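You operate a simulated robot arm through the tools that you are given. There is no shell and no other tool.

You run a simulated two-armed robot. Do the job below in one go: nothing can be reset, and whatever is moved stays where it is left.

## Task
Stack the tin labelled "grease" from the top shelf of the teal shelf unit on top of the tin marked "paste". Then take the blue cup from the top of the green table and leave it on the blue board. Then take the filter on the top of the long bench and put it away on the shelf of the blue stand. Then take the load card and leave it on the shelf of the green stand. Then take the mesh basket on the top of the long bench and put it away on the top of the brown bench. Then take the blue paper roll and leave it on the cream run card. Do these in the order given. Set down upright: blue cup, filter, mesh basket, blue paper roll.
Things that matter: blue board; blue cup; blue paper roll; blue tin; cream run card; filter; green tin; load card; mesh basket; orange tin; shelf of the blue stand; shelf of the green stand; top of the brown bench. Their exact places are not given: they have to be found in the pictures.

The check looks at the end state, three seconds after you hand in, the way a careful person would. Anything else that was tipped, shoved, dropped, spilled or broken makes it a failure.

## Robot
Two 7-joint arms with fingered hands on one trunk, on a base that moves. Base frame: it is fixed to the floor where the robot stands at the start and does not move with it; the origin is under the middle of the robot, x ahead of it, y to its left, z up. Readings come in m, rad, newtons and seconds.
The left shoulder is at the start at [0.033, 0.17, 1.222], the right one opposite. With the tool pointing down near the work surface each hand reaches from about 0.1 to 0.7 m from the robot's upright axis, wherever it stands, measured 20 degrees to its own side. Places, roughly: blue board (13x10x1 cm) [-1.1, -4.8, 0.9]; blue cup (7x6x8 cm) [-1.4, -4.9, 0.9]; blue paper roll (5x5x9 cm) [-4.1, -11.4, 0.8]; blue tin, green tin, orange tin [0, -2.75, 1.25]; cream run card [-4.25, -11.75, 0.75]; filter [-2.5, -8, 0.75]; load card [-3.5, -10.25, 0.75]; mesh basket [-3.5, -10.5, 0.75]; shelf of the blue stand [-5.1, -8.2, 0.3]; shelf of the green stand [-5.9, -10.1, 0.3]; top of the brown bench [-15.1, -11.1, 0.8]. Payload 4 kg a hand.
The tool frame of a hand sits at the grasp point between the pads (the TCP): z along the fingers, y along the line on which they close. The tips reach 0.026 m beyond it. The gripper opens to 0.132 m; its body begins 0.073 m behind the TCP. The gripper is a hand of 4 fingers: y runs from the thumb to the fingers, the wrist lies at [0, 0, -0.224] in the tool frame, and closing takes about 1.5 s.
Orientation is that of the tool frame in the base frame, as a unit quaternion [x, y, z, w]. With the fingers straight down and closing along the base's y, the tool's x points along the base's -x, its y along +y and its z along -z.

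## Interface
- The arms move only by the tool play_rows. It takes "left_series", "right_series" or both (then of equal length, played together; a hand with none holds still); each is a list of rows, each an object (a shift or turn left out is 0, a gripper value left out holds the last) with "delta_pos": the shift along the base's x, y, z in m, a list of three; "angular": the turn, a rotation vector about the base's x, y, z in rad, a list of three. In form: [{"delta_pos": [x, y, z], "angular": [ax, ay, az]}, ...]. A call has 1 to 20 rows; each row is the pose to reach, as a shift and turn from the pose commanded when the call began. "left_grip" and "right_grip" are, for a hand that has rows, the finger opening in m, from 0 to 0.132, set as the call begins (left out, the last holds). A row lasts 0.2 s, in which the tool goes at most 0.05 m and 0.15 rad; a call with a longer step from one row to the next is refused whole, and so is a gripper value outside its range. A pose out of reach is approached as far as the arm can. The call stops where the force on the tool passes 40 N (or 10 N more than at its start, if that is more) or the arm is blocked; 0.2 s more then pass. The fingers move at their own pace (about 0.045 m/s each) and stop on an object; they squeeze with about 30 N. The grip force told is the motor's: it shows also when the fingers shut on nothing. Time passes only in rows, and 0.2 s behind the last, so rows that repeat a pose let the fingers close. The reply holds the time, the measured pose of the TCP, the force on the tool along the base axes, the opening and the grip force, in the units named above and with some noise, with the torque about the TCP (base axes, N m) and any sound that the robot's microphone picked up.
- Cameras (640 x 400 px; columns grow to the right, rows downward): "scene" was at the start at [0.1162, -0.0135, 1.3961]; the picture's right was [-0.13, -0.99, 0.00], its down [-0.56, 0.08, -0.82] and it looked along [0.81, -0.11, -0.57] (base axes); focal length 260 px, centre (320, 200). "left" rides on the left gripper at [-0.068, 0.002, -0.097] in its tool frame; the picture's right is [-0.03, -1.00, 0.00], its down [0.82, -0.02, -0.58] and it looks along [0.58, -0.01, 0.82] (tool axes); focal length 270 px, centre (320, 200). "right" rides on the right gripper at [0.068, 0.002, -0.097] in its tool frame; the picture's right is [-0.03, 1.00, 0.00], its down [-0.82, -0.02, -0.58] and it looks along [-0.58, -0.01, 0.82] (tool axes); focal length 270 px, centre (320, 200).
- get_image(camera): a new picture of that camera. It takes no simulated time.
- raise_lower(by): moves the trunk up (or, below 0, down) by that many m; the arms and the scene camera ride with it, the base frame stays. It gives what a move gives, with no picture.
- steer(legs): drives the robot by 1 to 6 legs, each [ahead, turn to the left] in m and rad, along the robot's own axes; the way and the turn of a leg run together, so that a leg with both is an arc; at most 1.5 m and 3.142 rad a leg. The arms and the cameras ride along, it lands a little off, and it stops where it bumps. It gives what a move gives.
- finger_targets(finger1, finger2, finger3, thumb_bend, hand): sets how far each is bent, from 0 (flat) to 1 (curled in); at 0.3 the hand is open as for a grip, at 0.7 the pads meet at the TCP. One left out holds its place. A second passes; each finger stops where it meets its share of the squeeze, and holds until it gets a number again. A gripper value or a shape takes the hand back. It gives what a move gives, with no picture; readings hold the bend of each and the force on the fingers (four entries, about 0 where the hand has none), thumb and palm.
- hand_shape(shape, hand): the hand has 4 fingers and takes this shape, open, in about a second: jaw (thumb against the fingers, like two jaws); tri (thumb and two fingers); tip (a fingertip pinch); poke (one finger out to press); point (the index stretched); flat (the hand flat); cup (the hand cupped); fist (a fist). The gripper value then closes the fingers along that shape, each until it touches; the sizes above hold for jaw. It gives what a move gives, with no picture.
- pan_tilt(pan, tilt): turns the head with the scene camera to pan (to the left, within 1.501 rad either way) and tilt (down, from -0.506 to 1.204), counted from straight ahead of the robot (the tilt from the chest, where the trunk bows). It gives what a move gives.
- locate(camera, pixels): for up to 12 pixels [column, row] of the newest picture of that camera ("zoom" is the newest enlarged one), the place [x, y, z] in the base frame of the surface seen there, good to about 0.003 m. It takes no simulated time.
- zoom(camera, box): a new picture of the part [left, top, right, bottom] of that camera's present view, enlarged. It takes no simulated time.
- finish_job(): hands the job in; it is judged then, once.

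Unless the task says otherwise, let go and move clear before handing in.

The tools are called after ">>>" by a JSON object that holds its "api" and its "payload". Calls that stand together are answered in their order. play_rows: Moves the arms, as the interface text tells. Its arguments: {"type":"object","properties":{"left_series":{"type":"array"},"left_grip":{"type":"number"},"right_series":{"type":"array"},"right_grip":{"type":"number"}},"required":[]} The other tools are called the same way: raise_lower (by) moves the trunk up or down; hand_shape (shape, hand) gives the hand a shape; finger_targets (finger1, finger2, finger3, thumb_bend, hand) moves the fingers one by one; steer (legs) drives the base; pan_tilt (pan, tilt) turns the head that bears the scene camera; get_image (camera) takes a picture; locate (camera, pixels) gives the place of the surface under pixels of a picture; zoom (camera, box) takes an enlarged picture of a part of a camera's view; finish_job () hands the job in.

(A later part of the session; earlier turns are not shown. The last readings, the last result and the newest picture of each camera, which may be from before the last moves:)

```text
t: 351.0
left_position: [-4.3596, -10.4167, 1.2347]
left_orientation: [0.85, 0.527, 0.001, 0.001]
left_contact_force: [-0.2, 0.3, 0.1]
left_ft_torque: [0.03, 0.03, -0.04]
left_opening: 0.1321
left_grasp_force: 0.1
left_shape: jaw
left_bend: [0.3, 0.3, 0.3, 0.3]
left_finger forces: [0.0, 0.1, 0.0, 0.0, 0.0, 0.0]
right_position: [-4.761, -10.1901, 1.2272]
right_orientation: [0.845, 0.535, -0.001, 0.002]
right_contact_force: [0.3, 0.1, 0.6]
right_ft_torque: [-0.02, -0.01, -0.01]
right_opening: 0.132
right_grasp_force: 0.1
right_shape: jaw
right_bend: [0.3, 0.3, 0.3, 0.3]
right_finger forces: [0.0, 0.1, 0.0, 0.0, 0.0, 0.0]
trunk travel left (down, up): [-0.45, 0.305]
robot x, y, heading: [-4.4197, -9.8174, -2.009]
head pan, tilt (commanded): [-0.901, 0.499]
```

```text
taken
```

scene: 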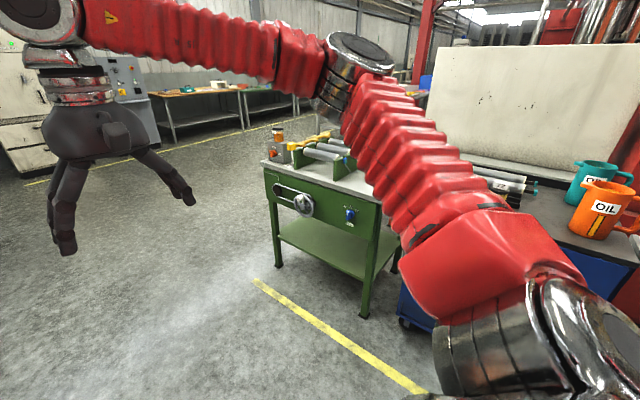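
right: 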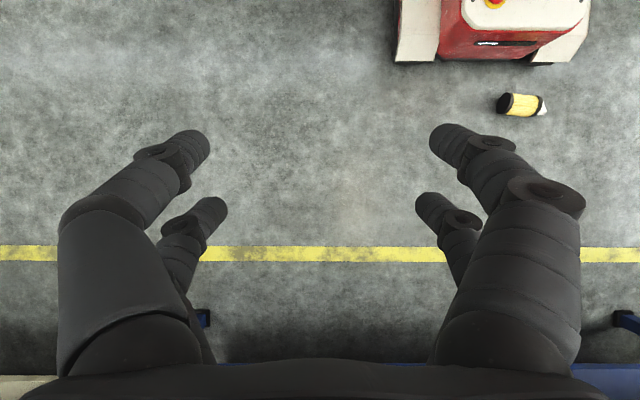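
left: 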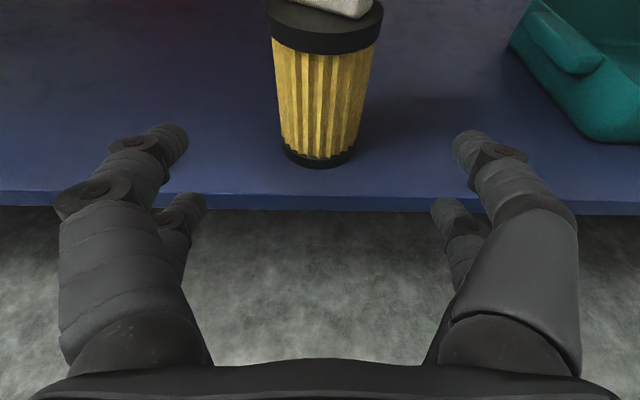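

>>> {"api": "zoom", "payload": {"camera": "scene", "box": [240, 120, 420, 330]}}

>>> {"api": "locate", "payload": {"camera": "scene", "pixels": [[278, 265], [364, 315], [283, 228], [340, 262], [360, 275], [330, 245], [300, 232], [268, 165], [375, 200], [265, 182], [372, 235], [310, 215]]}}

```text
1.90 times, centred on (330, 225) of scene
```

zoom: 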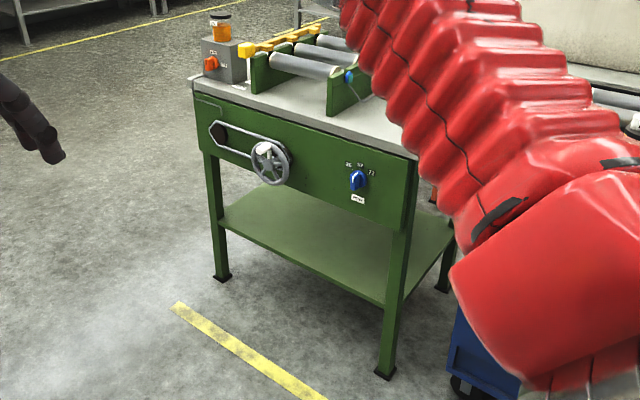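

```text
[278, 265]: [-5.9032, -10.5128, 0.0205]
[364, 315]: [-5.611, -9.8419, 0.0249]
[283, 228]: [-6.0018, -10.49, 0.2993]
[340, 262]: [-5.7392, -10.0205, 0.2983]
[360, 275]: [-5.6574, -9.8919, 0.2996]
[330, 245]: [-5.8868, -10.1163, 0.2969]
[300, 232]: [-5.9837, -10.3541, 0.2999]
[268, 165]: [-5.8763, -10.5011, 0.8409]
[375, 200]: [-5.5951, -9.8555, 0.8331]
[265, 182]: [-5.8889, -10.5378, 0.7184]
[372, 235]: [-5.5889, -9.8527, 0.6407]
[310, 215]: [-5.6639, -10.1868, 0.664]
```

The green stand's shelf is z≈0.30 under a front panel (bottom ≈0.6) with a handwheel at its middle. I'll carry the card with a firm tool-down grip in the left hand and lay it in with a moderate pitch. First back to the bench: 0.15 m ahead and turn left to face it.

>>> {"api": "steer", "payload": {"legs": [[0.146, 0]]}}

>>> {"api": "steer", "payload": {"legs": [[0, 0.78]]}}

>>> {"api": "steer", "payload": {"legs": [[0, 0.77]]}}

>>> {"api": "pan_tilt", "payload": {"pan": 0.1, "tilt": 0.8}}

>>> {"api": "get_image", "payload": {"camera": "scene"}}

```text
t: 352.4
left_position: [-4.4238, -10.5516, 1.2338]
left_orientation: [0.851, 0.526, 0.002, 0.0]
left_contact_force: [-0.5, -1.2, -1.0]
left_ft_torque: [0.04, -0.03, -0.03]
left_opening: 0.132
left_grasp_force: 0.0
left_shape: jaw
left_bend: [0.3, 0.3, 0.3, 0.3]
left_finger forces: [0.1, 0.0, 0.0, 0.0, 0.0, 0.0]
right_position: [-4.8252, -10.3275, 1.2254]
right_orientation: [0.845, 0.535, 0.0, 0.0]
right_contact_force: [0.0, 0.2, 0.0]
right_ft_torque: [0.05, 0.02, 0.0]
right_opening: 0.132
right_grasp_force: 0.0
right_shape: jaw
right_bend: [0.3, 0.3, 0.3, 0.3]
right_finger forces: [0.0, 0.0, 0.0, 0.0, 0.1, 0.0]
trunk travel left (down, up): [-0.45, 0.305]
robot x, y, heading: [-4.4819, -9.953, -2.013]
head pan, tilt (commanded): [-0.901, 0.499]
```

```text
t: 355.1
left_position: [-4.0181, -10.3368, 1.2342]
left_orientation: [0.587, 0.81, 0.002, 0.001]
left_contact_force: [-0.3, -0.1, -0.2]
left_ft_torque: [0.03, -0.01, -0.04]
left_opening: 0.1319
left_grasp_force: 0.1
left_shape: jaw
left_bend: [0.3, 0.3, 0.3, 0.3]
left_finger forces: [0.1, 0.0, 0.0, 0.0, 0.1, 0.0]
right_position: [-4.4624, -10.4569, 1.2265]
right_orientation: [0.578, 0.816, -0.001, 0.001]
right_contact_force: [-0.3, -0.3, -0.2]
right_ft_torque: [-0.02, -0.02, 0.01]
right_opening: 0.1316
right_grasp_force: 0.1
right_shape: jaw
right_bend: [0.3, 0.3, 0.3, 0.3]
right_finger forces: [0.0, 0.0, 0.0, 0.0, 0.1, 0.0]
trunk travel left (down, up): [-0.45, 0.305]
robot x, y, heading: [-4.5243, -9.9607, -1.228]
head pan, tilt (commanded): [-0.901, 0.499]
```

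```text
t: 357.8
left_position: [-3.9004, -9.8724, 1.2359]
left_orientation: [0.234, 0.972, 0.002, 0.001]
left_contact_force: [0.3, -0.1, 0.3]
left_ft_torque: [-0.02, -0.01, -0.03]
left_opening: 0.1319
left_grasp_force: 0.1
left_shape: jaw
left_bend: [0.3, 0.3, 0.3, 0.3]
left_finger forces: [0.1, 0.1, 0.1, 0.1, 0.0, 0.0]
right_position: [-4.1294, -10.2721, 1.2265]
right_orientation: [0.223, 0.975, -0.001, 0.0]
right_contact_force: [0.6, 0.5, -0.2]
right_ft_torque: [0.01, -0.02, -0.02]
right_opening: 0.1318
right_grasp_force: 0.1
right_shape: jaw
right_bend: [0.3, 0.3, 0.3, 0.3]
right_finger forces: [0.1, 0.0, 0.1, 0.0, 0.0, 0.0]
trunk travel left (down, up): [-0.45, 0.305]
robot x, y, heading: [-4.5454, -10.0062, -0.459]
head pan, tilt (commanded): [-0.901, 0.499]
```

```text
t: 359.1
left_position: [-3.9021, -9.8734, 1.2369]
left_orientation: [0.234, 0.972, 0.002, 0.0]
left_contact_force: [0.4, 0.6, 0.1]
left_ft_torque: [0.03, -0.01, 0.03]
left_opening: 0.1323
left_grasp_force: 0.0
left_shape: jaw
left_bend: [0.3, 0.3, 0.3, 0.3]
left_finger forces: [0.0, 0.0, 0.0, 0.1, 0.0, 0.0]
right_position: [-4.1317, -10.2704, 1.2261]
right_orientation: [0.224, 0.975, 0.0, 0.002]
right_contact_force: [0.4, -0.3, 0.4]
right_ft_torque: [0.02, -0.01, 0.0]
right_opening: 0.1322
right_grasp_force: 0.0
right_shape: jaw
right_bend: [0.3, 0.3, 0.3, 0.3]
right_finger forces: [0.1, 0.0, 0.0, 0.0, 0.0, 0.0]
trunk travel left (down, up): [-0.45, 0.305]
robot x, y, heading: [-4.5449, -10.0101, -0.454]
head pan, tilt (commanded): [0.099, 0.799]
```

```text
taken
```

scene: 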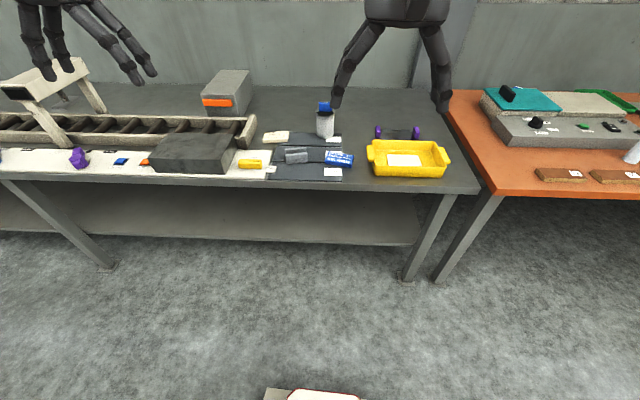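

The card (272,135) is 1.02 m ahead, 0.27 m left. I'll drive 0.44 m closer.

>>> {"api": "steer", "payload": {"legs": [[0.44, 0]]}}

>>> {"api": "pan_tilt", "payload": {"pan": 0.3, "tilt": 0.9}}

>>> {"api": "get_image", "payload": {"camera": "scene"}}

>>> {"api": "zoom", "payload": {"camera": "scene", "box": [240, 110, 400, 220]}}

```text
t: 361.8
left_position: [-3.5078, -10.0624, 1.2358]
left_orientation: [0.231, 0.973, 0.001, 0.0]
left_contact_force: [0.1, -0.7, 0.3]
left_ft_torque: [0.02, 0.01, -0.02]
left_opening: 0.1319
left_grasp_force: 0.1
left_shape: jaw
left_bend: [0.3, 0.3, 0.3, 0.3]
left_finger forces: [0.0, 0.0, 0.0, 0.0, 0.1, 0.0]
right_position: [-3.7352, -10.4638, 1.2265]
right_orientation: [0.221, 0.975, 0.0, 0.0]
right_contact_force: [-0.5, 0.1, -0.3]
right_ft_torque: [0.01, 0.02, -0.01]
right_opening: 0.1321
right_grasp_force: 0.0
right_shape: jaw
right_bend: [0.3, 0.3, 0.3, 0.3]
right_finger forces: [0.0, 0.0, 0.0, 0.1, 0.0, 0.0]
trunk travel left (down, up): [-0.45, 0.305]
robot x, y, heading: [-4.1492, -10.1994, -0.459]
head pan, tilt (commanded): [0.099, 0.799]
```

```text
t: 362.5
left_position: [-3.5091, -10.0622, 1.2367]
left_orientation: [0.232, 0.973, 0.001, 0.001]
left_contact_force: [-1.1, 0.1, -0.4]
left_ft_torque: [-0.04, 0.04, -0.01]
left_opening: 0.1318
left_grasp_force: 0.0
left_shape: jaw
left_bend: [0.3, 0.3, 0.3, 0.3]
left_finger forces: [0.1, 0.0, 0.0, 0.0, 0.0, 0.1]
right_position: [-3.7365, -10.462, 1.2273]
right_orientation: [0.222, 0.975, -0.001, 0.001]
right_contact_force: [-0.2, 0.7, 0.5]
right_ft_torque: [-0.02, -0.01, 0.02]
right_opening: 0.1319
right_grasp_force: 0.1
right_shape: jaw
right_bend: [0.3, 0.3, 0.3, 0.3]
right_finger forces: [0.1, 0.1, 0.0, 0.1, 0.0, 0.0]
trunk travel left (down, up): [-0.45, 0.305]
robot x, y, heading: [-4.1526, -10.1999, -0.453]
head pan, tilt (commanded): [0.3, 0.901]
```

```text
taken
```

scene: 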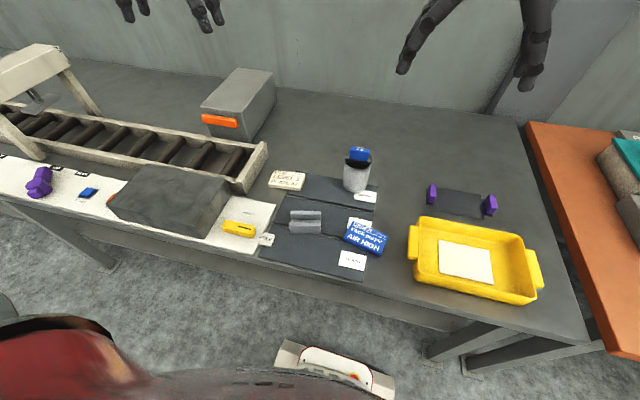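

```text
3.64 times, centred on (320, 165) of scene
```

zoom: 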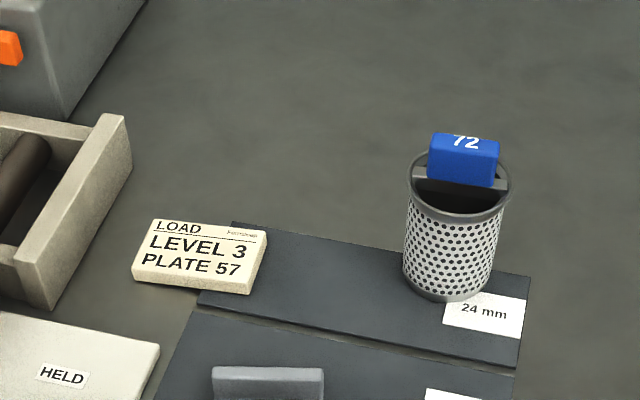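

>>> {"api": "locate", "payload": {"camera": "zoom", "pixels": [[154, 221], [265, 236], [247, 282], [135, 263], [198, 250], [125, 180], [60, 300], [150, 345], [460, 215], [458, 290], [410, 165], [505, 180]]}}

```text
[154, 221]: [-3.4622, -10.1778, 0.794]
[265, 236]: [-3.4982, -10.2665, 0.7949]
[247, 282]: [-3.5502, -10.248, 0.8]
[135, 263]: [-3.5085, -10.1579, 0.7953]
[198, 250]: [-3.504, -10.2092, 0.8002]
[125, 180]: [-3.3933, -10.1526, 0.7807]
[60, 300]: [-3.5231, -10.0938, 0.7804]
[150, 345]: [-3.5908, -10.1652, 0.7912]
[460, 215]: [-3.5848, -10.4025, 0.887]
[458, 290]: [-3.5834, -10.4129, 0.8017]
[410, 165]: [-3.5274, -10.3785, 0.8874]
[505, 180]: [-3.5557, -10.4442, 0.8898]
```

The card is 10×5.3 cm, aligned with the bench, centre ≈[-3.505,-10.213]. I'll check how near the grey frame on its left is.

>>> {"api": "locate", "payload": {"camera": "zoom", "pixels": [[118, 120], [128, 150], [120, 185], [100, 225], [80, 265], [55, 305], [35, 270], [95, 150], [20, 310]]}}

```text
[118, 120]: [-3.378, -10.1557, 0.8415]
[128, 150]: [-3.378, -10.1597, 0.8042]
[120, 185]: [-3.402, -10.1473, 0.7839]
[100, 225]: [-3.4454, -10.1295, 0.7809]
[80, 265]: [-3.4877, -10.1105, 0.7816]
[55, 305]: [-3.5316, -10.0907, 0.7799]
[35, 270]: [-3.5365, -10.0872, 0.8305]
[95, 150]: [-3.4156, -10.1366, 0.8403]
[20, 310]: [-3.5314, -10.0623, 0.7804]
```

The frame is 10 cm from the card's centre, so I'll come down 8 mm right of centre. Move over the card and down to z≈0.92.

>>> {"api": "play_rows", "payload": {"left_series": [{"delta_pos": [0, -0.045, 0], "angular": [0, 0, 0.056]}, {"delta_pos": [0, -0.09, 0], "angular": [0, 0, 0.056]}, {"delta_pos": [0, -0.135, 0], "angular": [0, 0, 0.056]}, {"delta_pos": [0.001, -0.158, -0.03], "angular": [0, 0, 0.056]}, {"delta_pos": [0.001, -0.158, -0.075], "angular": [0, 0, 0.056]}, {"delta_pos": [0.001, -0.158, -0.12], "angular": [0, 0, 0.056]}, {"delta_pos": [0.001, -0.158, -0.165], "angular": [0, 0, 0.056]}, {"delta_pos": [0.001, -0.158, -0.21], "angular": [0, 0, 0.056]}, {"delta_pos": [0.001, -0.158, -0.255], "angular": [0, 0, 0.056]}, {"delta_pos": [0.001, -0.158, -0.3], "angular": [0, 0, 0.056]}, {"delta_pos": [0.001, -0.158, -0.317], "angular": [0, 0, 0.056]}, {"delta_pos": [0.001, -0.158, -0.317], "angular": [0, 0, 0.056]}], "left_grip": 0.132}}

>>> {"api": "get_image", "payload": {"camera": "left"}}

>>> {"api": "get_image", "payload": {"camera": "scene"}}

```text
t: 365.1
left_position: [-3.5084, -10.2204, 0.9199]
left_orientation: [0.204, 0.979, 0.001, 0.0]
left_contact_force: [0.5, 0.2, 0.3]
left_ft_torque: [0.01, 0.0, 0.02]
left_opening: 0.132
left_grasp_force: 0.2
left_shape: jaw
left_bend: [0.3, 0.3, 0.3, 0.3]
left_finger forces: [0.0, 0.1, 0.0, 0.0, 0.0, 0.0]
right_position: [-3.7355, -10.4626, 1.2282]
right_orientation: [0.222, 0.975, 0.0, 0.001]
right_contact_force: [-0.4, 0.0, -0.8]
right_ft_torque: [0.04, -0.01, 0.02]
right_opening: 0.1319
right_grasp_force: 0.1
right_shape: jaw
right_bend: [0.3, 0.3, 0.3, 0.3]
right_finger forces: [0.0, 0.1, 0.0, 0.0, 0.0, 0.0]
trunk travel left (down, up): [-0.45, 0.305]
robot x, y, heading: [-4.1504, -10.2042, -0.457]
head pan, tilt (commanded): [0.3, 0.901]
```

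```text
taken
```

left: 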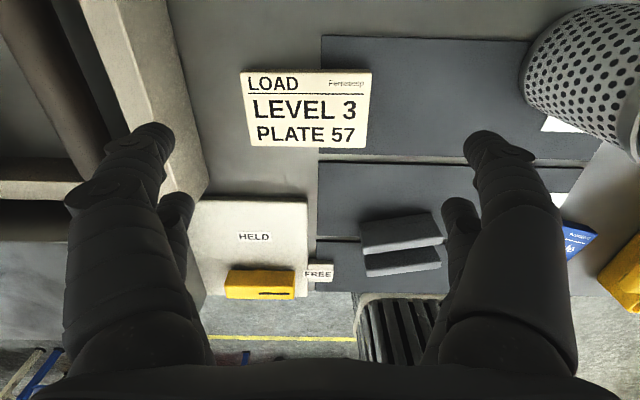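

```text
taken
```

scene: 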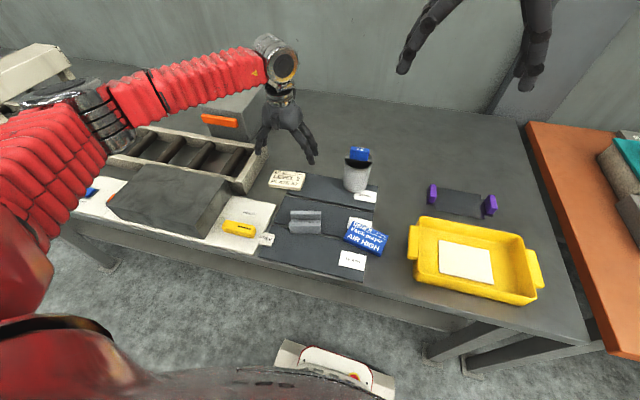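

The card is well framed; the left fingertip (150,140) looks close to the grey frame. I'll measure both.

>>> {"api": "locate", "payload": {"camera": "left", "pixels": [[125, 145], [150, 135], [165, 150], [185, 120], [180, 90], [195, 150], [203, 185], [170, 60], [490, 140], [505, 150]]}}

```text
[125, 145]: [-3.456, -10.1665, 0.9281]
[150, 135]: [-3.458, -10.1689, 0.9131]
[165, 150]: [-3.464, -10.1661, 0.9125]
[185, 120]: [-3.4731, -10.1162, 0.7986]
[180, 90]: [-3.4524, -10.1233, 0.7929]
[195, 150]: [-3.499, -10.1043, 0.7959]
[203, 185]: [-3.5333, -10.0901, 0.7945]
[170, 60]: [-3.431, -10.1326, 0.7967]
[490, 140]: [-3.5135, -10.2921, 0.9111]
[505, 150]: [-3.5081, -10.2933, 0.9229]
```

The fingertip reaches ~0.075 m to the side while the frame is at 0.11 m – enough clearance. I'll go down and close on the card.

>>> {"api": "play_rows", "payload": {"left_series": [{"delta_pos": [0, 0, -0.04]}, {"delta_pos": [0, 0, -0.08]}, {"delta_pos": [0, 0, -0.1]}, {"delta_pos": [0, 0, -0.111]}, {"delta_pos": [0, 0, -0.111]}]}}

>>> {"api": "get_image", "payload": {"camera": "left"}}

>>> {"api": "play_rows", "payload": {"left_series": [{"delta_pos": [0, 0, 0]}, {"delta_pos": [0, 0, 0]}, {"delta_pos": [0, 0, 0]}, {"delta_pos": [0, 0, 0]}, {"delta_pos": [0, 0, 0]}, {"delta_pos": [0, 0, 0]}, {"delta_pos": [0, 0, 0]}], "left_grip": 0.05}}

>>> {"api": "get_image", "payload": {"camera": "left"}}

```text
t: 366.3
left_position: [-3.5098, -10.2223, 0.8088]
left_orientation: [0.204, 0.979, 0.0, 0.001]
left_contact_force: [-0.4, 0.8, 2.0]
left_ft_torque: [-0.13, 0.04, -0.06]
left_opening: 0.1319
left_grasp_force: 0.1
left_shape: jaw
left_bend: [0.3, 0.3, 0.3, 0.3]
left_finger forces: [0.1, 0.0, 1.0, 0.0, 1.0, 0.0]
right_position: [-3.7359, -10.4631, 1.2287]
right_orientation: [0.221, 0.975, 0.0, 0.002]
right_contact_force: [0.6, 0.9, -0.9]
right_ft_torque: [0.01, -0.04, -0.01]
right_opening: 0.1321
right_grasp_force: 0.1
right_shape: jaw
right_bend: [0.3, 0.3, 0.3, 0.3]
right_finger forces: [0.0, 0.0, 0.0, 0.0, 0.0, 0.1]
trunk travel left (down, up): [-0.45, 0.305]
robot x, y, heading: [-4.1506, -10.2027, -0.455]
head pan, tilt (commanded): [0.3, 0.901]
```

```text
taken
```

left: 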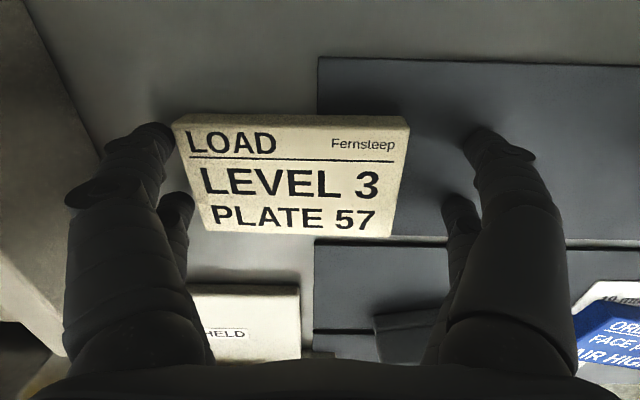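

```text
t: 367.9
left_position: [-3.5098, -10.2225, 0.8106]
left_orientation: [0.205, 0.979, 0.001, 0.001]
left_contact_force: [-0.7, -3.5, 4.8]
left_ft_torque: [-0.49, 0.22, 0.0]
left_opening: 0.106
left_grasp_force: 29.9
left_shape: jaw
left_bend: [0.73, 0.73, 0.38, 0.29]
left_finger forces: [28.0, 27.9, 31.0, 0.0, 31.0, 0.0]
right_position: [-3.7352, -10.4636, 1.2277]
right_orientation: [0.222, 0.975, 0.0, 0.002]
right_contact_force: [0.3, 0.7, 0.3]
right_ft_torque: [-0.01, 0.02, 0.0]
right_opening: 0.132
right_grasp_force: 0.0
right_shape: jaw
right_bend: [0.3, 0.3, 0.3, 0.3]
right_finger forces: [0.1, 0.0, 0.0, 0.1, 0.1, 0.0]
trunk travel left (down, up): [-0.45, 0.305]
robot x, y, heading: [-4.146, -10.2029, -0.455]
head pan, tilt (commanded): [0.3, 0.901]
```

```text
taken
```

left: 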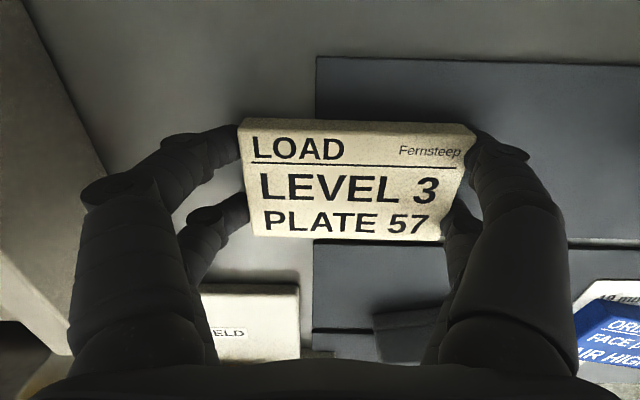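

The card is gripped at ~28–31 N on all four digits (it slid ~3 cm right while closing). I'll lift it straight up.

>>> {"api": "play_rows", "payload": {"left_series": [{"delta_pos": [0, 0, 0.02]}, {"delta_pos": [0, 0, 0.05]}, {"delta_pos": [0, 0, 0.09]}, {"delta_pos": [0, 0, 0.13]}, {"delta_pos": [0, 0, 0.17]}, {"delta_pos": [0, 0, 0.21]}, {"delta_pos": [0, 0, 0.25]}, {"delta_pos": [-0.03, 0.02, 0.28]}, {"delta_pos": [-0.06, 0.04, 0.31]}, {"delta_pos": [-0.09, 0.06, 0.33]}, {"delta_pos": [-0.09, 0.06, 0.33]}]}}

>>> {"api": "get_image", "payload": {"camera": "left"}}

>>> {"api": "get_image", "payload": {"camera": "scene"}}

```text
t: 370.3
left_position: [-3.5985, -10.1616, 1.1407]
left_orientation: [0.204, 0.979, 0.0, 0.0]
left_contact_force: [0.7, -0.1, -0.2]
left_ft_torque: [0.01, 0.03, 0.01]
left_opening: 0.1062
left_grasp_force: 29.9
left_shape: jaw
left_bend: [0.73, 0.73, 0.39, 0.29]
left_finger forces: [29.6, 29.7, 29.5, 0.0, 29.8, 0.0]
right_position: [-3.735, -10.4637, 1.227]
right_orientation: [0.222, 0.975, -0.001, 0.001]
right_contact_force: [1.0, 0.0, -0.9]
right_ft_torque: [0.01, 0.03, -0.02]
right_opening: 0.1318
right_grasp_force: 0.0
right_shape: jaw
right_bend: [0.3, 0.3, 0.3, 0.3]
right_finger forces: [0.0, 0.0, 0.0, 0.0, 0.1, 0.0]
trunk travel left (down, up): [-0.45, 0.305]
robot x, y, heading: [-4.1494, -10.1994, -0.455]
head pan, tilt (commanded): [0.3, 0.901]
```

```text
taken
```

left: 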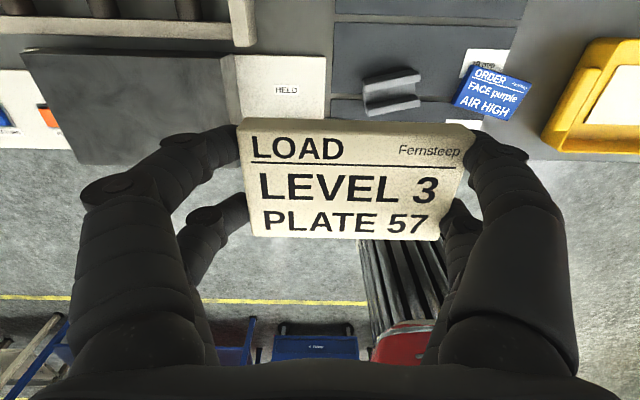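

```text
taken
```

scene: 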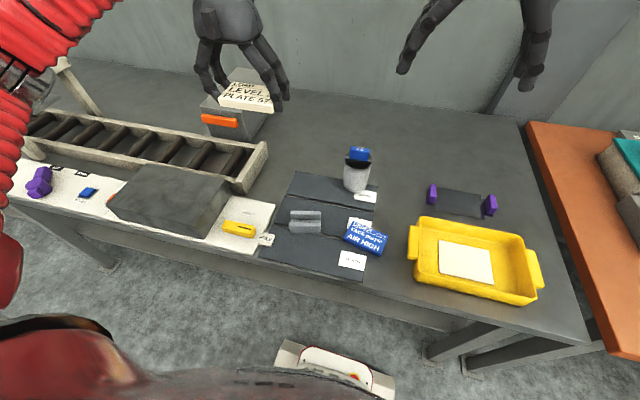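

The load card is firmly held and the rest of the bench is undisturbed. I'll back off, turn right in steps, and drive to a staging spot before the green stand.

>>> {"api": "steer", "payload": {"legs": [[-0.32, 0]]}}

>>> {"api": "steer", "payload": {"legs": [[0, -0.63]]}}

>>> {"api": "steer", "payload": {"legs": [[0, -0.63]]}}

>>> {"api": "steer", "payload": {"legs": [[0, -0.61]]}}

>>> {"api": "pan_tilt", "payload": {"pan": -0.3, "tilt": 0.5}}

>>> {"api": "get_image", "payload": {"camera": "scene"}}

```text
t: 372.4
left_position: [-3.8853, -10.0198, 1.14]
left_orientation: [0.203, 0.979, 0.001, 0.001]
left_contact_force: [-0.1, -0.1, -1.4]
left_ft_torque: [-0.01, 0.01, 0.01]
left_opening: 0.1064
left_grasp_force: 30.2
left_shape: jaw
left_bend: [0.73, 0.73, 0.39, 0.29]
left_finger forces: [29.6, 29.7, 29.5, 0.0, 29.9, 0.1]
right_position: [-4.0204, -10.3213, 1.2287]
right_orientation: [0.219, 0.976, 0.0, 0.002]
right_contact_force: [-0.5, -0.5, -0.5]
right_ft_torque: [-0.03, -0.02, 0.0]
right_opening: 0.132
right_grasp_force: 0.0
right_shape: jaw
right_bend: [0.3, 0.3, 0.3, 0.3]
right_finger forces: [0.0, 0.0, 0.0, 0.0, 0.1, 0.0]
trunk travel left (down, up): [-0.45, 0.305]
robot x, y, heading: [-4.4338, -10.0601, -0.454]
head pan, tilt (commanded): [0.3, 0.901]
```

```text
t: 374.8
left_position: [-3.966, -10.3529, 1.1407]
left_orientation: [0.497, 0.868, 0.001, 0.0]
left_contact_force: [0.2, -0.6, -0.5]
left_ft_torque: [0.02, 0.0, -0.01]
left_opening: 0.1061
left_grasp_force: 30.3
left_shape: jaw
left_bend: [0.73, 0.73, 0.39, 0.29]
left_finger forces: [29.8, 29.7, 29.4, 0.0, 29.9, 0.0]
right_position: [-4.2544, -10.5164, 1.2284]
right_orientation: [0.512, 0.859, 0.0, 0.0]
right_contact_force: [1.1, -0.4, -0.3]
right_ft_torque: [0.0, 0.01, 0.03]
right_opening: 0.1319
right_grasp_force: 0.0
right_shape: jaw
right_bend: [0.3, 0.3, 0.3, 0.3]
right_finger forces: [0.1, 0.1, 0.1, 0.1, 0.0, 0.1]
trunk travel left (down, up): [-0.45, 0.305]
robot x, y, heading: [-4.399, -10.0473, -1.08]
head pan, tilt (commanded): [0.3, 0.901]
```

```text
t: 377.1
left_position: [-4.2329, -10.5555, 1.1408]
left_orientation: [0.742, 0.671, 0.002, 0.001]
left_contact_force: [-0.4, -0.1, -0.7]
left_ft_torque: [-0.02, -0.03, 0.0]
left_opening: 0.106
left_grasp_force: 29.9
left_shape: jaw
left_bend: [0.73, 0.73, 0.39, 0.29]
left_finger forces: [30.2, 29.9, 29.8, 0.1, 30.3, 0.0]
right_position: [-4.5612, -10.5174, 1.2277]
right_orientation: [0.753, 0.658, 0.0, 0.001]
right_contact_force: [-0.5, -0.4, -0.6]
right_ft_torque: [0.0, 0.02, 0.01]
right_opening: 0.132
right_grasp_force: 0.0
right_shape: jaw
right_bend: [0.3, 0.3, 0.3, 0.3]
right_finger forces: [0.0, 0.0, 0.0, 0.1, 0.0, 0.1]
trunk travel left (down, up): [-0.45, 0.305]
robot x, y, heading: [-4.3683, -10.0511, -1.709]
head pan, tilt (commanded): [0.3, 0.901]
```

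```text
t: 379.3
left_position: [-4.5426, -10.5372, 1.1419]
left_orientation: [0.909, 0.417, 0.001, 0.001]
left_contact_force: [0.5, 0.3, -0.7]
left_ft_torque: [-0.04, -0.04, 0.02]
left_opening: 0.1063
left_grasp_force: 30.2
left_shape: jaw
left_bend: [0.73, 0.73, 0.39, 0.29]
left_finger forces: [30.3, 30.0, 29.9, 0.0, 30.3, 0.0]
right_position: [-4.7893, -10.3181, 1.2299]
right_orientation: [0.916, 0.401, -0.001, 0.0]
right_contact_force: [-0.7, -0.1, -0.9]
right_ft_torque: [-0.01, 0.0, 0.0]
right_opening: 0.1324
right_grasp_force: 0.0
right_shape: jaw
right_bend: [0.3, 0.3, 0.3, 0.3]
right_finger forces: [0.0, 0.1, 0.0, 0.0, 0.0, 0.0]
trunk travel left (down, up): [-0.45, 0.305]
robot x, y, heading: [-4.3373, -10.0745, -2.316]
head pan, tilt (commanded): [0.3, 0.901]
```

```text
t: 380.3
left_position: [-4.5421, -10.5368, 1.1423]
left_orientation: [0.908, 0.419, 0.001, 0.001]
left_contact_force: [0.1, 0.2, -1.7]
left_ft_torque: [-0.01, -0.04, 0.02]
left_opening: 0.1062
left_grasp_force: 30.2
left_shape: jaw
left_bend: [0.73, 0.73, 0.39, 0.29]
left_finger forces: [30.2, 30.2, 29.9, 0.0, 30.3, 0.1]
right_position: [-4.7911, -10.3164, 1.2308]
right_orientation: [0.915, 0.403, 0.0, 0.0]
right_contact_force: [-0.7, 0.4, 0.5]
right_ft_torque: [-0.01, -0.01, -0.02]
right_opening: 0.1318
right_grasp_force: 0.1
right_shape: jaw
right_bend: [0.3, 0.3, 0.3, 0.3]
right_finger forces: [0.0, 0.0, 0.0, 0.0, 0.0, 0.0]
trunk travel left (down, up): [-0.45, 0.305]
robot x, y, heading: [-4.3363, -10.0744, -2.32]
head pan, tilt (commanded): [-0.3, 0.499]
```

```text
taken
```

scene: 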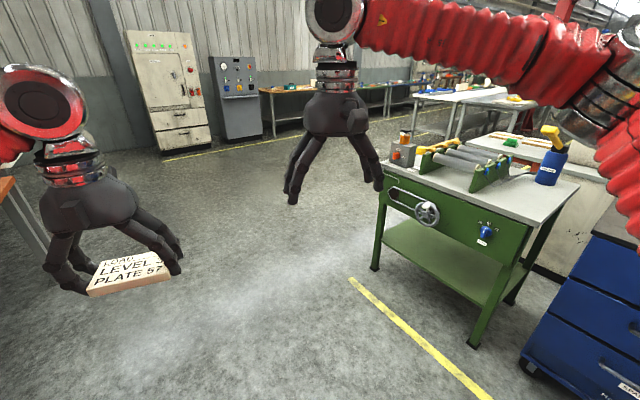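

I'll drive the remaining 0.75 m to staging and face the green stand.

>>> {"api": "steer", "payload": {"legs": [[0, -0.09], [0.75, 0]]}}

>>> {"api": "steer", "payload": {"legs": [[0, -0.57]]}}

>>> {"api": "steer", "payload": {"legs": [[0, -0.56]]}}

>>> {"api": "pan_tilt", "payload": {"pan": 0.0, "tilt": 0.7}}

>>> {"api": "get_image", "payload": {"camera": "scene"}}

```text
t: 385.0
left_position: [-5.1388, -11.0202, 1.1419]
left_orientation: [0.925, 0.379, 0.001, 0.002]
left_contact_force: [0.2, -0.4, -0.6]
left_ft_torque: [0.0, 0.01, 0.02]
left_opening: 0.106
left_grasp_force: 30.3
left_shape: jaw
left_bend: [0.73, 0.73, 0.39, 0.29]
left_finger forces: [30.2, 30.1, 29.9, 0.0, 30.3, 0.0]
right_position: [-5.3687, -10.7807, 1.2297]
right_orientation: [0.932, 0.363, -0.002, 0.0]
right_contact_force: [0.0, 0.7, 0.3]
right_ft_torque: [0.02, -0.04, 0.0]
right_opening: 0.1321
right_grasp_force: 0.1
right_shape: jaw
right_bend: [0.3, 0.3, 0.3, 0.3]
right_finger forces: [0.0, 0.0, 0.0, 0.0, 0.0, 0.0]
trunk travel left (down, up): [-0.45, 0.305]
robot x, y, heading: [-4.8911, -10.5748, -2.405]
head pan, tilt (commanded): [-0.3, 0.499]
```

```text
t: 387.1
left_position: [-5.3396, -10.8205, 1.1415]
left_orientation: [0.994, 0.106, 0.0, 0.002]
left_contact_force: [-0.9, -0.3, -1.5]
left_ft_torque: [-0.02, -0.02, -0.02]
left_opening: 0.1062
left_grasp_force: 29.9
left_shape: jaw
left_bend: [0.73, 0.73, 0.39, 0.29]
left_finger forces: [30.1, 30.0, 29.9, 0.0, 30.3, 0.0]
right_position: [-5.4024, -10.4952, 1.2286]
right_orientation: [0.996, 0.088, -0.001, 0.0]
right_contact_force: [-0.6, -0.2, -0.3]
right_ft_torque: [-0.01, 0.01, 0.0]
right_opening: 0.1321
right_grasp_force: 0.2
right_shape: jaw
right_bend: [0.3, 0.3, 0.3, 0.3]
right_finger forces: [0.0, 0.0, 0.0, 0.0, 0.0, 0.1]
trunk travel left (down, up): [-0.45, 0.305]
robot x, y, heading: [-4.8895, -10.6118, -2.968]
head pan, tilt (commanded): [-0.3, 0.499]
```

```text
t: 389.3
left_position: [-5.3809, -10.5482, 1.1434]
left_orientation: [0.985, -0.175, 0.0, 0.003]
left_contact_force: [-0.7, 0.1, -1.6]
left_ft_torque: [0.01, 0.02, 0.01]
left_opening: 0.1061
left_grasp_force: 30.3
left_shape: jaw
left_bend: [0.73, 0.73, 0.39, 0.29]
left_finger forces: [30.0, 29.9, 29.9, 0.0, 30.2, 0.0]
right_position: [-5.2621, -10.2389, 1.23]
right_orientation: [0.981, -0.193, -0.001, 0.0]
right_contact_force: [-0.7, -0.4, -0.6]
right_ft_torque: [0.0, -0.03, -0.01]
right_opening: 0.1319
right_grasp_force: 0.1
right_shape: jaw
right_bend: [0.3, 0.3, 0.3, 0.3]
right_finger forces: [0.0, 0.0, 0.0, 0.0, 0.0, 0.0]
trunk travel left (down, up): [-0.45, 0.305]
robot x, y, heading: [-4.9041, -10.6413, 2.751]
head pan, tilt (commanded): [-0.3, 0.499]
```

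```text
t: 390.1
left_position: [-5.3818, -10.5511, 1.144]
left_orientation: [0.985, -0.174, 0.0, -0.001]
left_contact_force: [-0.4, -0.3, -0.5]
left_ft_torque: [0.03, -0.04, 0.0]
left_opening: 0.1062
left_grasp_force: 30.1
left_shape: jaw
left_bend: [0.73, 0.73, 0.39, 0.29]
left_finger forces: [30.0, 30.1, 30.0, 0.1, 30.4, 0.1]
right_position: [-5.2618, -10.2411, 1.2315]
right_orientation: [0.981, -0.192, -0.001, -0.003]
right_contact_force: [-0.3, -0.4, -0.2]
right_ft_torque: [0.09, -0.04, 0.02]
right_opening: 0.132
right_grasp_force: 0.1
right_shape: jaw
right_bend: [0.3, 0.3, 0.3, 0.3]
right_finger forces: [0.1, 0.0, 0.0, 0.0, 0.0, 0.1]
trunk travel left (down, up): [-0.45, 0.305]
robot x, y, heading: [-4.9056, -10.6407, 2.756]
head pan, tilt (commanded): [0.0, 0.7]
```

```text
taken
```

scene: 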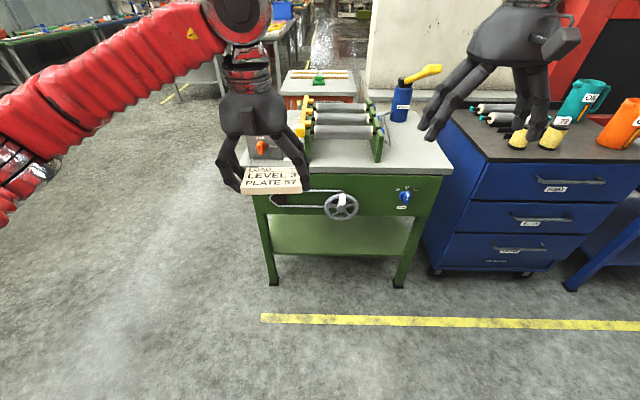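

Facing the green stand. I'll measure its legs, shelf edge, panel bottom and handwheel.

>>> {"api": "locate", "payload": {"camera": "scene", "pixels": [[272, 284], [398, 286], [280, 252], [340, 254], [395, 256], [300, 225], [370, 225], [330, 235], [280, 214], [410, 217], [342, 207], [404, 197]]}}

>>> {"api": "zoom", "payload": {"camera": "scene", "box": [230, 160, 470, 300]}}

```text
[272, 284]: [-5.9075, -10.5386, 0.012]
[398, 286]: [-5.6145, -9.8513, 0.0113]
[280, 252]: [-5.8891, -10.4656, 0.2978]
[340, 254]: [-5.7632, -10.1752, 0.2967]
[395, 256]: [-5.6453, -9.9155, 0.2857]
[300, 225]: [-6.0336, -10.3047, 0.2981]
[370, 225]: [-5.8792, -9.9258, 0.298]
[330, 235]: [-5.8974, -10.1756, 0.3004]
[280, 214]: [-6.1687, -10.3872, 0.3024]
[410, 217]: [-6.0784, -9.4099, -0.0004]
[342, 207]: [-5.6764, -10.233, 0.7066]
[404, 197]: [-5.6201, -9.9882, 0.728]
```

```text
2.67 times, centred on (350, 230) of scene
```

zoom: 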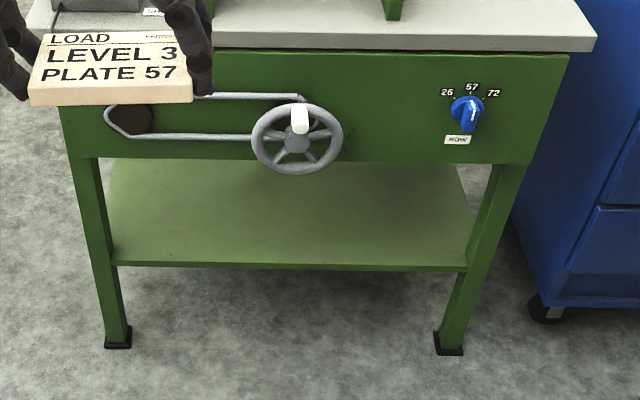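

The shelf (z≈0.299, edge n≈−0.01) is open between z 0.30 and the panel. First I'll park the right hand out to the right side, away from the stand, before lowering the trunk.

>>> {"api": "play_rows", "payload": {"right_series": [{"delta_pos": [0.039, 0.02, -0.01]}, {"delta_pos": [0.078, 0.04, -0.02]}, {"delta_pos": [0.117, 0.059, -0.03]}, {"delta_pos": [0.156, 0.079, -0.04]}, {"delta_pos": [0.195, 0.099, -0.05]}, {"delta_pos": [0.234, 0.119, -0.06]}, {"delta_pos": [0.273, 0.138, -0.07]}, {"delta_pos": [0.312, 0.158, -0.08]}, {"delta_pos": [0.312, 0.158, -0.08]}]}}

>>> {"api": "locate", "payload": {"camera": "scene", "pixels": [[310, 212], [375, 213], [310, 216], [375, 217], [342, 220], [262, 212]]}}

```text
t: 392.1
left_position: [-5.3836, -10.5497, 1.1431]
left_orientation: [0.985, -0.174, -0.001, 0.001]
left_contact_force: [0.4, 0.0, -0.3]
left_ft_torque: [0.02, 0.01, 0.0]
left_opening: 0.1063
left_grasp_force: 29.6
left_shape: jaw
left_bend: [0.73, 0.73, 0.39, 0.29]
left_finger forces: [30.1, 30.0, 29.9, 0.0, 30.3, 0.0]
right_position: [-4.9501, -10.0822, 1.1549]
right_orientation: [0.982, -0.191, -0.005, -0.002]
right_contact_force: [-0.9, -0.6, -2.4]
right_ft_torque: [-0.01, -0.06, 0.01]
right_opening: 0.132
right_grasp_force: 0.0
right_shape: jaw
right_bend: [0.3, 0.3, 0.3, 0.3]
right_finger forces: [0.0, 0.0, 0.1, 0.0, 0.0, 0.1]
right hand out of reach, approached as far as the arm can: row 6, 7
trunk travel left (down, up): [-0.45, 0.305]
robot x, y, heading: [-4.9038, -10.6436, 2.752]
head pan, tilt (commanded): [0.0, 0.7]
```

```text
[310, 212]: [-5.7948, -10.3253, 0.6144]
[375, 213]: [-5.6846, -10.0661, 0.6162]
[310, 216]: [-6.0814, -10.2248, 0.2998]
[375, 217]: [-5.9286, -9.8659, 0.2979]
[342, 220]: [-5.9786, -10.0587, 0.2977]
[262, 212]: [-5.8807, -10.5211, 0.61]
```

Panel bottom is at z≈0.605. Now lower the trunk fully and look at where both hands end up.

>>> {"api": "raise_lower", "payload": {"by": -0.4}}

>>> {"api": "raise_lower", "payload": {"by": -0.05}}

>>> {"api": "get_image", "payload": {"camera": "scene"}}

```text
t: 395.9
left_position: [-5.3806, -10.5472, 0.7449]
left_orientation: [0.985, -0.174, -0.001, 0.001]
left_contact_force: [0.2, 0.7, -1.4]
left_ft_torque: [0.01, 0.03, -0.04]
left_opening: 0.1061
left_grasp_force: 30.4
left_shape: jaw
left_bend: [0.73, 0.73, 0.39, 0.29]
left_finger forces: [30.1, 29.9, 30.0, 0.0, 30.3, 0.0]
right_position: [-4.9482, -10.0811, 0.7506]
right_orientation: [0.981, -0.193, -0.002, 0.0]
right_contact_force: [0.4, 0.3, 0.0]
right_ft_torque: [-0.03, 0.0, -0.01]
right_opening: 0.132
right_grasp_force: 0.0
right_shape: jaw
right_bend: [0.3, 0.3, 0.3, 0.3]
right_finger forces: [0.0, 0.0, 0.1, 0.1, 0.1, 0.0]
trunk travel left (down, up): [-0.05, 0.705]
robot x, y, heading: [-4.9059, -10.6386, 2.752]
head pan, tilt (commanded): [0.0, 0.7]
```

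```text
t: 396.8
left_position: [-5.3812, -10.549, 0.6951]
left_orientation: [0.984, -0.176, -0.002, 0.001]
left_contact_force: [0.0, -0.1, 0.3]
left_ft_torque: [-0.03, 0.04, 0.06]
left_opening: 0.1061
left_grasp_force: 29.8
left_shape: jaw
left_bend: [0.73, 0.73, 0.39, 0.29]
left_finger forces: [30.1, 30.0, 29.8, 0.0, 30.3, 0.0]
right_position: [-4.9484, -10.0808, 0.7016]
right_orientation: [0.981, -0.192, -0.002, 0.0]
right_contact_force: [0.1, 0.5, 0.6]
right_ft_torque: [0.02, 0.01, 0.0]
right_opening: 0.132
right_grasp_force: 0.1
right_shape: jaw
right_bend: [0.3, 0.3, 0.3, 0.3]
right_finger forces: [0.0, 0.0, 0.0, 0.0, 0.0, 0.1]
trunk travel left (down, up): [0.0, 0.755]
robot x, y, heading: [-4.9047, -10.642, 2.749]
head pan, tilt (commanded): [0.0, 0.7]
```

```text
taken
```

scene: 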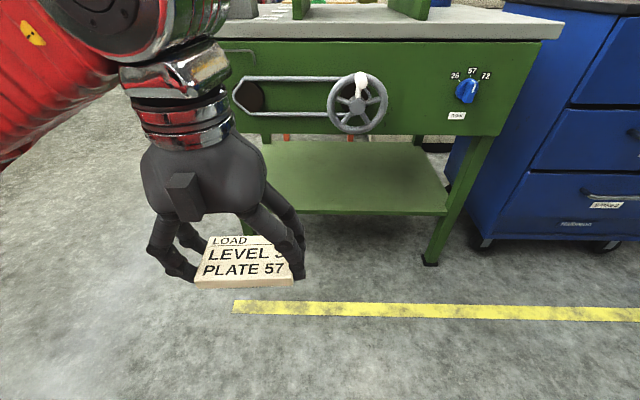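

Both hands kept their poses (right hand safely at my side). I'll lower the left hand to z≈0.42, extend it forward a bit and pitch it 38°, still in front of the stand.

>>> {"api": "play_rows", "payload": {"left_series": [{"delta_pos": [-0.016, 0.007, -0.034], "angular": [0.032, 0.077, 0]}, {"delta_pos": [-0.033, 0.014, -0.069], "angular": [0.063, 0.153, 0]}, {"delta_pos": [-0.05, 0.021, -0.103], "angular": [0.095, 0.23, 0]}, {"delta_pos": [-0.066, 0.028, -0.138], "angular": [0.127, 0.306, 0]}, {"delta_pos": [-0.083, 0.034, -0.172], "angular": [0.158, 0.383, 0]}, {"delta_pos": [-0.1, 0.041, -0.206], "angular": [0.19, 0.459, 0]}, {"delta_pos": [-0.116, 0.048, -0.241], "angular": [0.222, 0.536, 0]}, {"delta_pos": [-0.133, 0.055, -0.275], "angular": [0.2535, 0.6126, 0]}, {"delta_pos": [-0.133, 0.055, -0.275], "angular": [0.2535, 0.6126, 0]}]}}

>>> {"api": "get_image", "payload": {"camera": "scene"}}

>>> {"api": "get_image", "payload": {"camera": "left"}}

```text
t: 398.8
left_position: [-5.5117, -10.4919, 0.4164]
left_orientation: [0.931, -0.166, -0.318, -0.069]
left_contact_force: [-0.1, -0.1, -0.2]
left_ft_torque: [0.01, 0.04, 0.01]
left_opening: 0.1062
left_grasp_force: 29.7
left_shape: jaw
left_bend: [0.73, 0.73, 0.39, 0.29]
left_finger forces: [30.0, 29.9, 29.7, 0.1, 30.1, 0.0]
right_position: [-4.9481, -10.0806, 0.7018]
right_orientation: [0.981, -0.192, -0.002, 0.0]
right_contact_force: [0.6, 0.7, -0.8]
right_ft_torque: [0.01, -0.03, 0.02]
right_opening: 0.1318
right_grasp_force: 0.0
right_shape: jaw
right_bend: [0.3, 0.3, 0.3, 0.3]
right_finger forces: [0.0, 0.0, 0.0, 0.1, 0.0, 0.0]
trunk travel left (down, up): [0.0, 0.755]
robot x, y, heading: [-4.9063, -10.6395, 2.749]
head pan, tilt (commanded): [0.0, 0.7]
```

```text
taken
```

scene: 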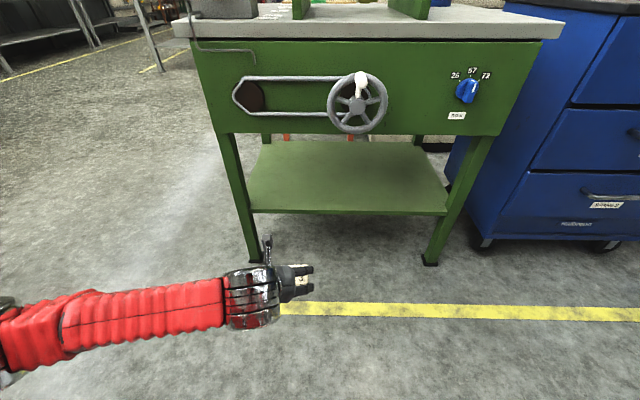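

```text
taken
```

left: 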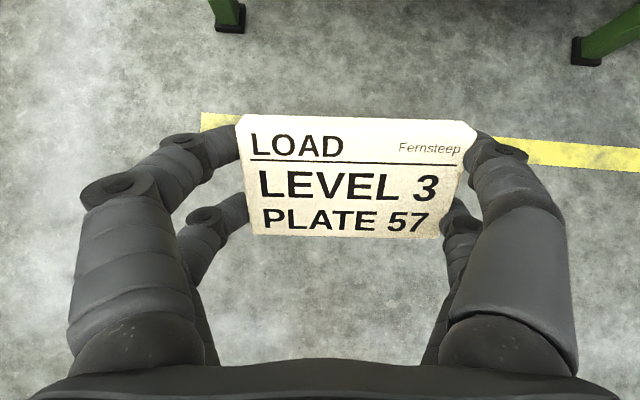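

38° is reached without trouble. I'll check the forearm's direction so it won't meet the stand's left leg.

>>> {"api": "locate", "payload": {"camera": "scene", "pixels": [[250, 285], [220, 300], [180, 310], [130, 315], [80, 325], [30, 335], [10, 310], [200, 285], [100, 295]]}}

```text
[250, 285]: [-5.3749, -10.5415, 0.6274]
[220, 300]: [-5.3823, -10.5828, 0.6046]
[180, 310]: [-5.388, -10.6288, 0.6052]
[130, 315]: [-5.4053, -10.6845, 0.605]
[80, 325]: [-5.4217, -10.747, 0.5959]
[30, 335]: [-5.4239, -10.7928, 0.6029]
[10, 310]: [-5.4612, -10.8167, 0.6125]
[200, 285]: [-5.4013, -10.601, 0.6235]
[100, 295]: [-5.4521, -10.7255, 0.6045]
```

The forearm runs parallel to the stand about 0.13 m behind the hand, so there's room. I'll lower to entry height (z≈0.36) and drive in 0.25 m, then check.

>>> {"api": "play_rows", "payload": {"left_series": [{"delta_pos": [0, 0, -0.02]}, {"delta_pos": [0, 0, -0.04]}, {"delta_pos": [0, 0, -0.056]}, {"delta_pos": [0, 0, -0.056]}]}}

>>> {"api": "steer", "payload": {"legs": [[0.25, 0]]}}

>>> {"api": "get_image", "payload": {"camera": "scene"}}

>>> {"api": "get_image", "payload": {"camera": "left"}}

```text
t: 399.8
left_position: [-5.512, -10.4927, 0.3621]
left_orientation: [0.931, -0.166, -0.318, -0.069]
left_contact_force: [-0.2, 0.2, -0.5]
left_ft_torque: [-0.02, 0.03, 0.02]
left_opening: 0.1062
left_grasp_force: 30.0
left_shape: jaw
left_bend: [0.73, 0.73, 0.39, 0.29]
left_finger forces: [30.0, 29.8, 29.7, 0.0, 30.1, 0.1]
right_position: [-4.9481, -10.0814, 0.7027]
right_orientation: [0.981, -0.193, -0.002, -0.001]
right_contact_force: [-0.2, 0.0, -0.2]
right_ft_torque: [0.01, -0.03, -0.03]
right_opening: 0.1322
right_grasp_force: 0.0
right_shape: jaw
right_bend: [0.3, 0.3, 0.3, 0.3]
right_finger forces: [0.0, 0.0, 0.0, 0.0, 0.0, 0.0]
trunk travel left (down, up): [0.0, 0.755]
robot x, y, heading: [-4.905, -10.6428, 2.754]
head pan, tilt (commanded): [0.0, 0.7]
```

```text
t: 401.7
left_position: [-5.7412, -10.4001, 0.3624]
left_orientation: [0.931, -0.165, -0.318, -0.069]
left_contact_force: [0.0, -0.1, -1.2]
left_ft_torque: [0.02, 0.01, 0.02]
left_opening: 0.1059
left_grasp_force: 29.9
left_shape: jaw
left_bend: [0.73, 0.73, 0.39, 0.29]
left_finger forces: [30.0, 29.8, 29.7, 0.0, 30.2, 0.0]
right_position: [-5.1777, -9.9868, 0.7008]
right_orientation: [0.981, -0.193, -0.001, 0.0]
right_contact_force: [-0.3, -0.3, 0.5]
right_ft_torque: [0.02, 0.01, -0.02]
right_opening: 0.1321
right_grasp_force: 0.0
right_shape: jaw
right_bend: [0.3, 0.3, 0.3, 0.3]
right_finger forces: [0.1, 0.0, 0.0, 0.0, 0.0, 0.0]
trunk travel left (down, up): [0.0, 0.755]
robot x, y, heading: [-5.1291, -10.5499, 2.752]
head pan, tilt (commanded): [0.0, 0.7]
```

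```text
taken
```

scene: 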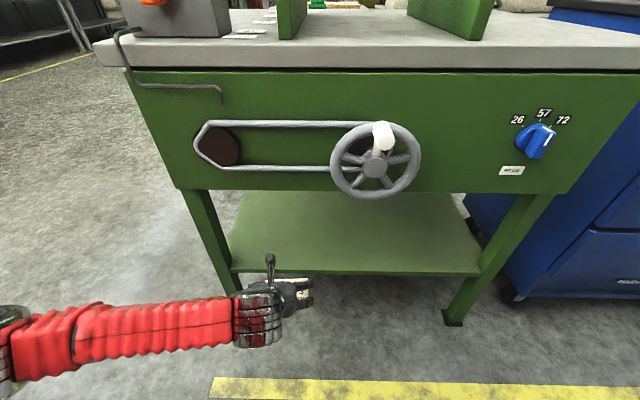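

```text
taken
```

left: 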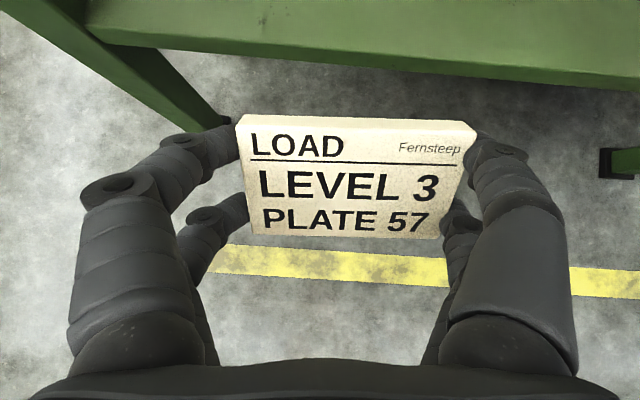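

Clear so far (hand at n≈0.10, t≈0.55, leg at t≈0.73). I'll drive in the last 0.165 m.

>>> {"api": "steer", "payload": {"legs": [[0.165, 0]]}}

>>> {"api": "get_image", "payload": {"camera": "scene"}}

>>> {"api": "get_image", "payload": {"camera": "left"}}

```text
t: 403.1
left_position: [-5.8919, -10.3376, 0.3622]
left_orientation: [0.931, -0.166, -0.319, -0.069]
left_contact_force: [0.0, -0.6, -0.7]
left_ft_torque: [-0.03, 0.01, 0.0]
left_opening: 0.106
left_grasp_force: 29.3
left_shape: jaw
left_bend: [0.73, 0.73, 0.39, 0.29]
left_finger forces: [30.0, 29.9, 29.7, 0.1, 30.0, 0.0]
right_position: [-5.3286, -9.9248, 0.701]
right_orientation: [0.981, -0.193, -0.001, 0.0]
right_contact_force: [1.0, -0.1, -0.2]
right_ft_torque: [0.0, 0.01, 0.01]
right_opening: 0.1321
right_grasp_force: 0.0
right_shape: jaw
right_bend: [0.3, 0.3, 0.3, 0.3]
right_finger forces: [0.1, 0.1, 0.1, 0.1, 0.1, 0.1]
trunk travel left (down, up): [0.0, 0.755]
robot x, y, heading: [-5.2839, -10.4859, 2.754]
head pan, tilt (commanded): [0.0, 0.7]
```

```text
taken
```

scene: 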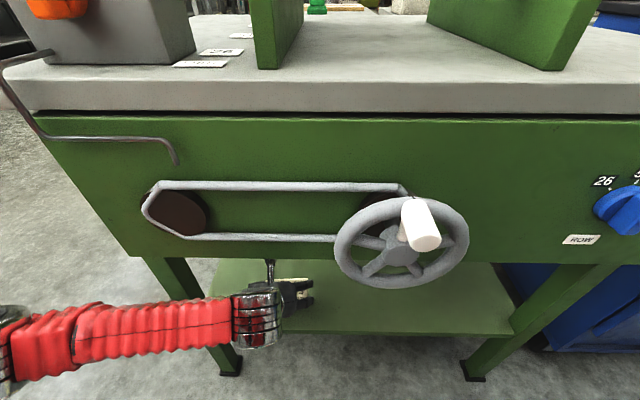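

```text
taken
```

left: 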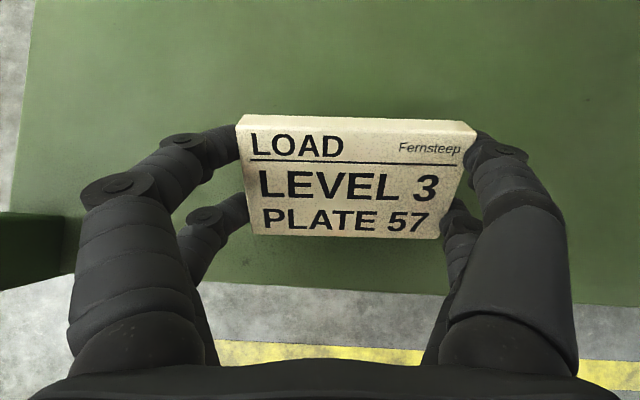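

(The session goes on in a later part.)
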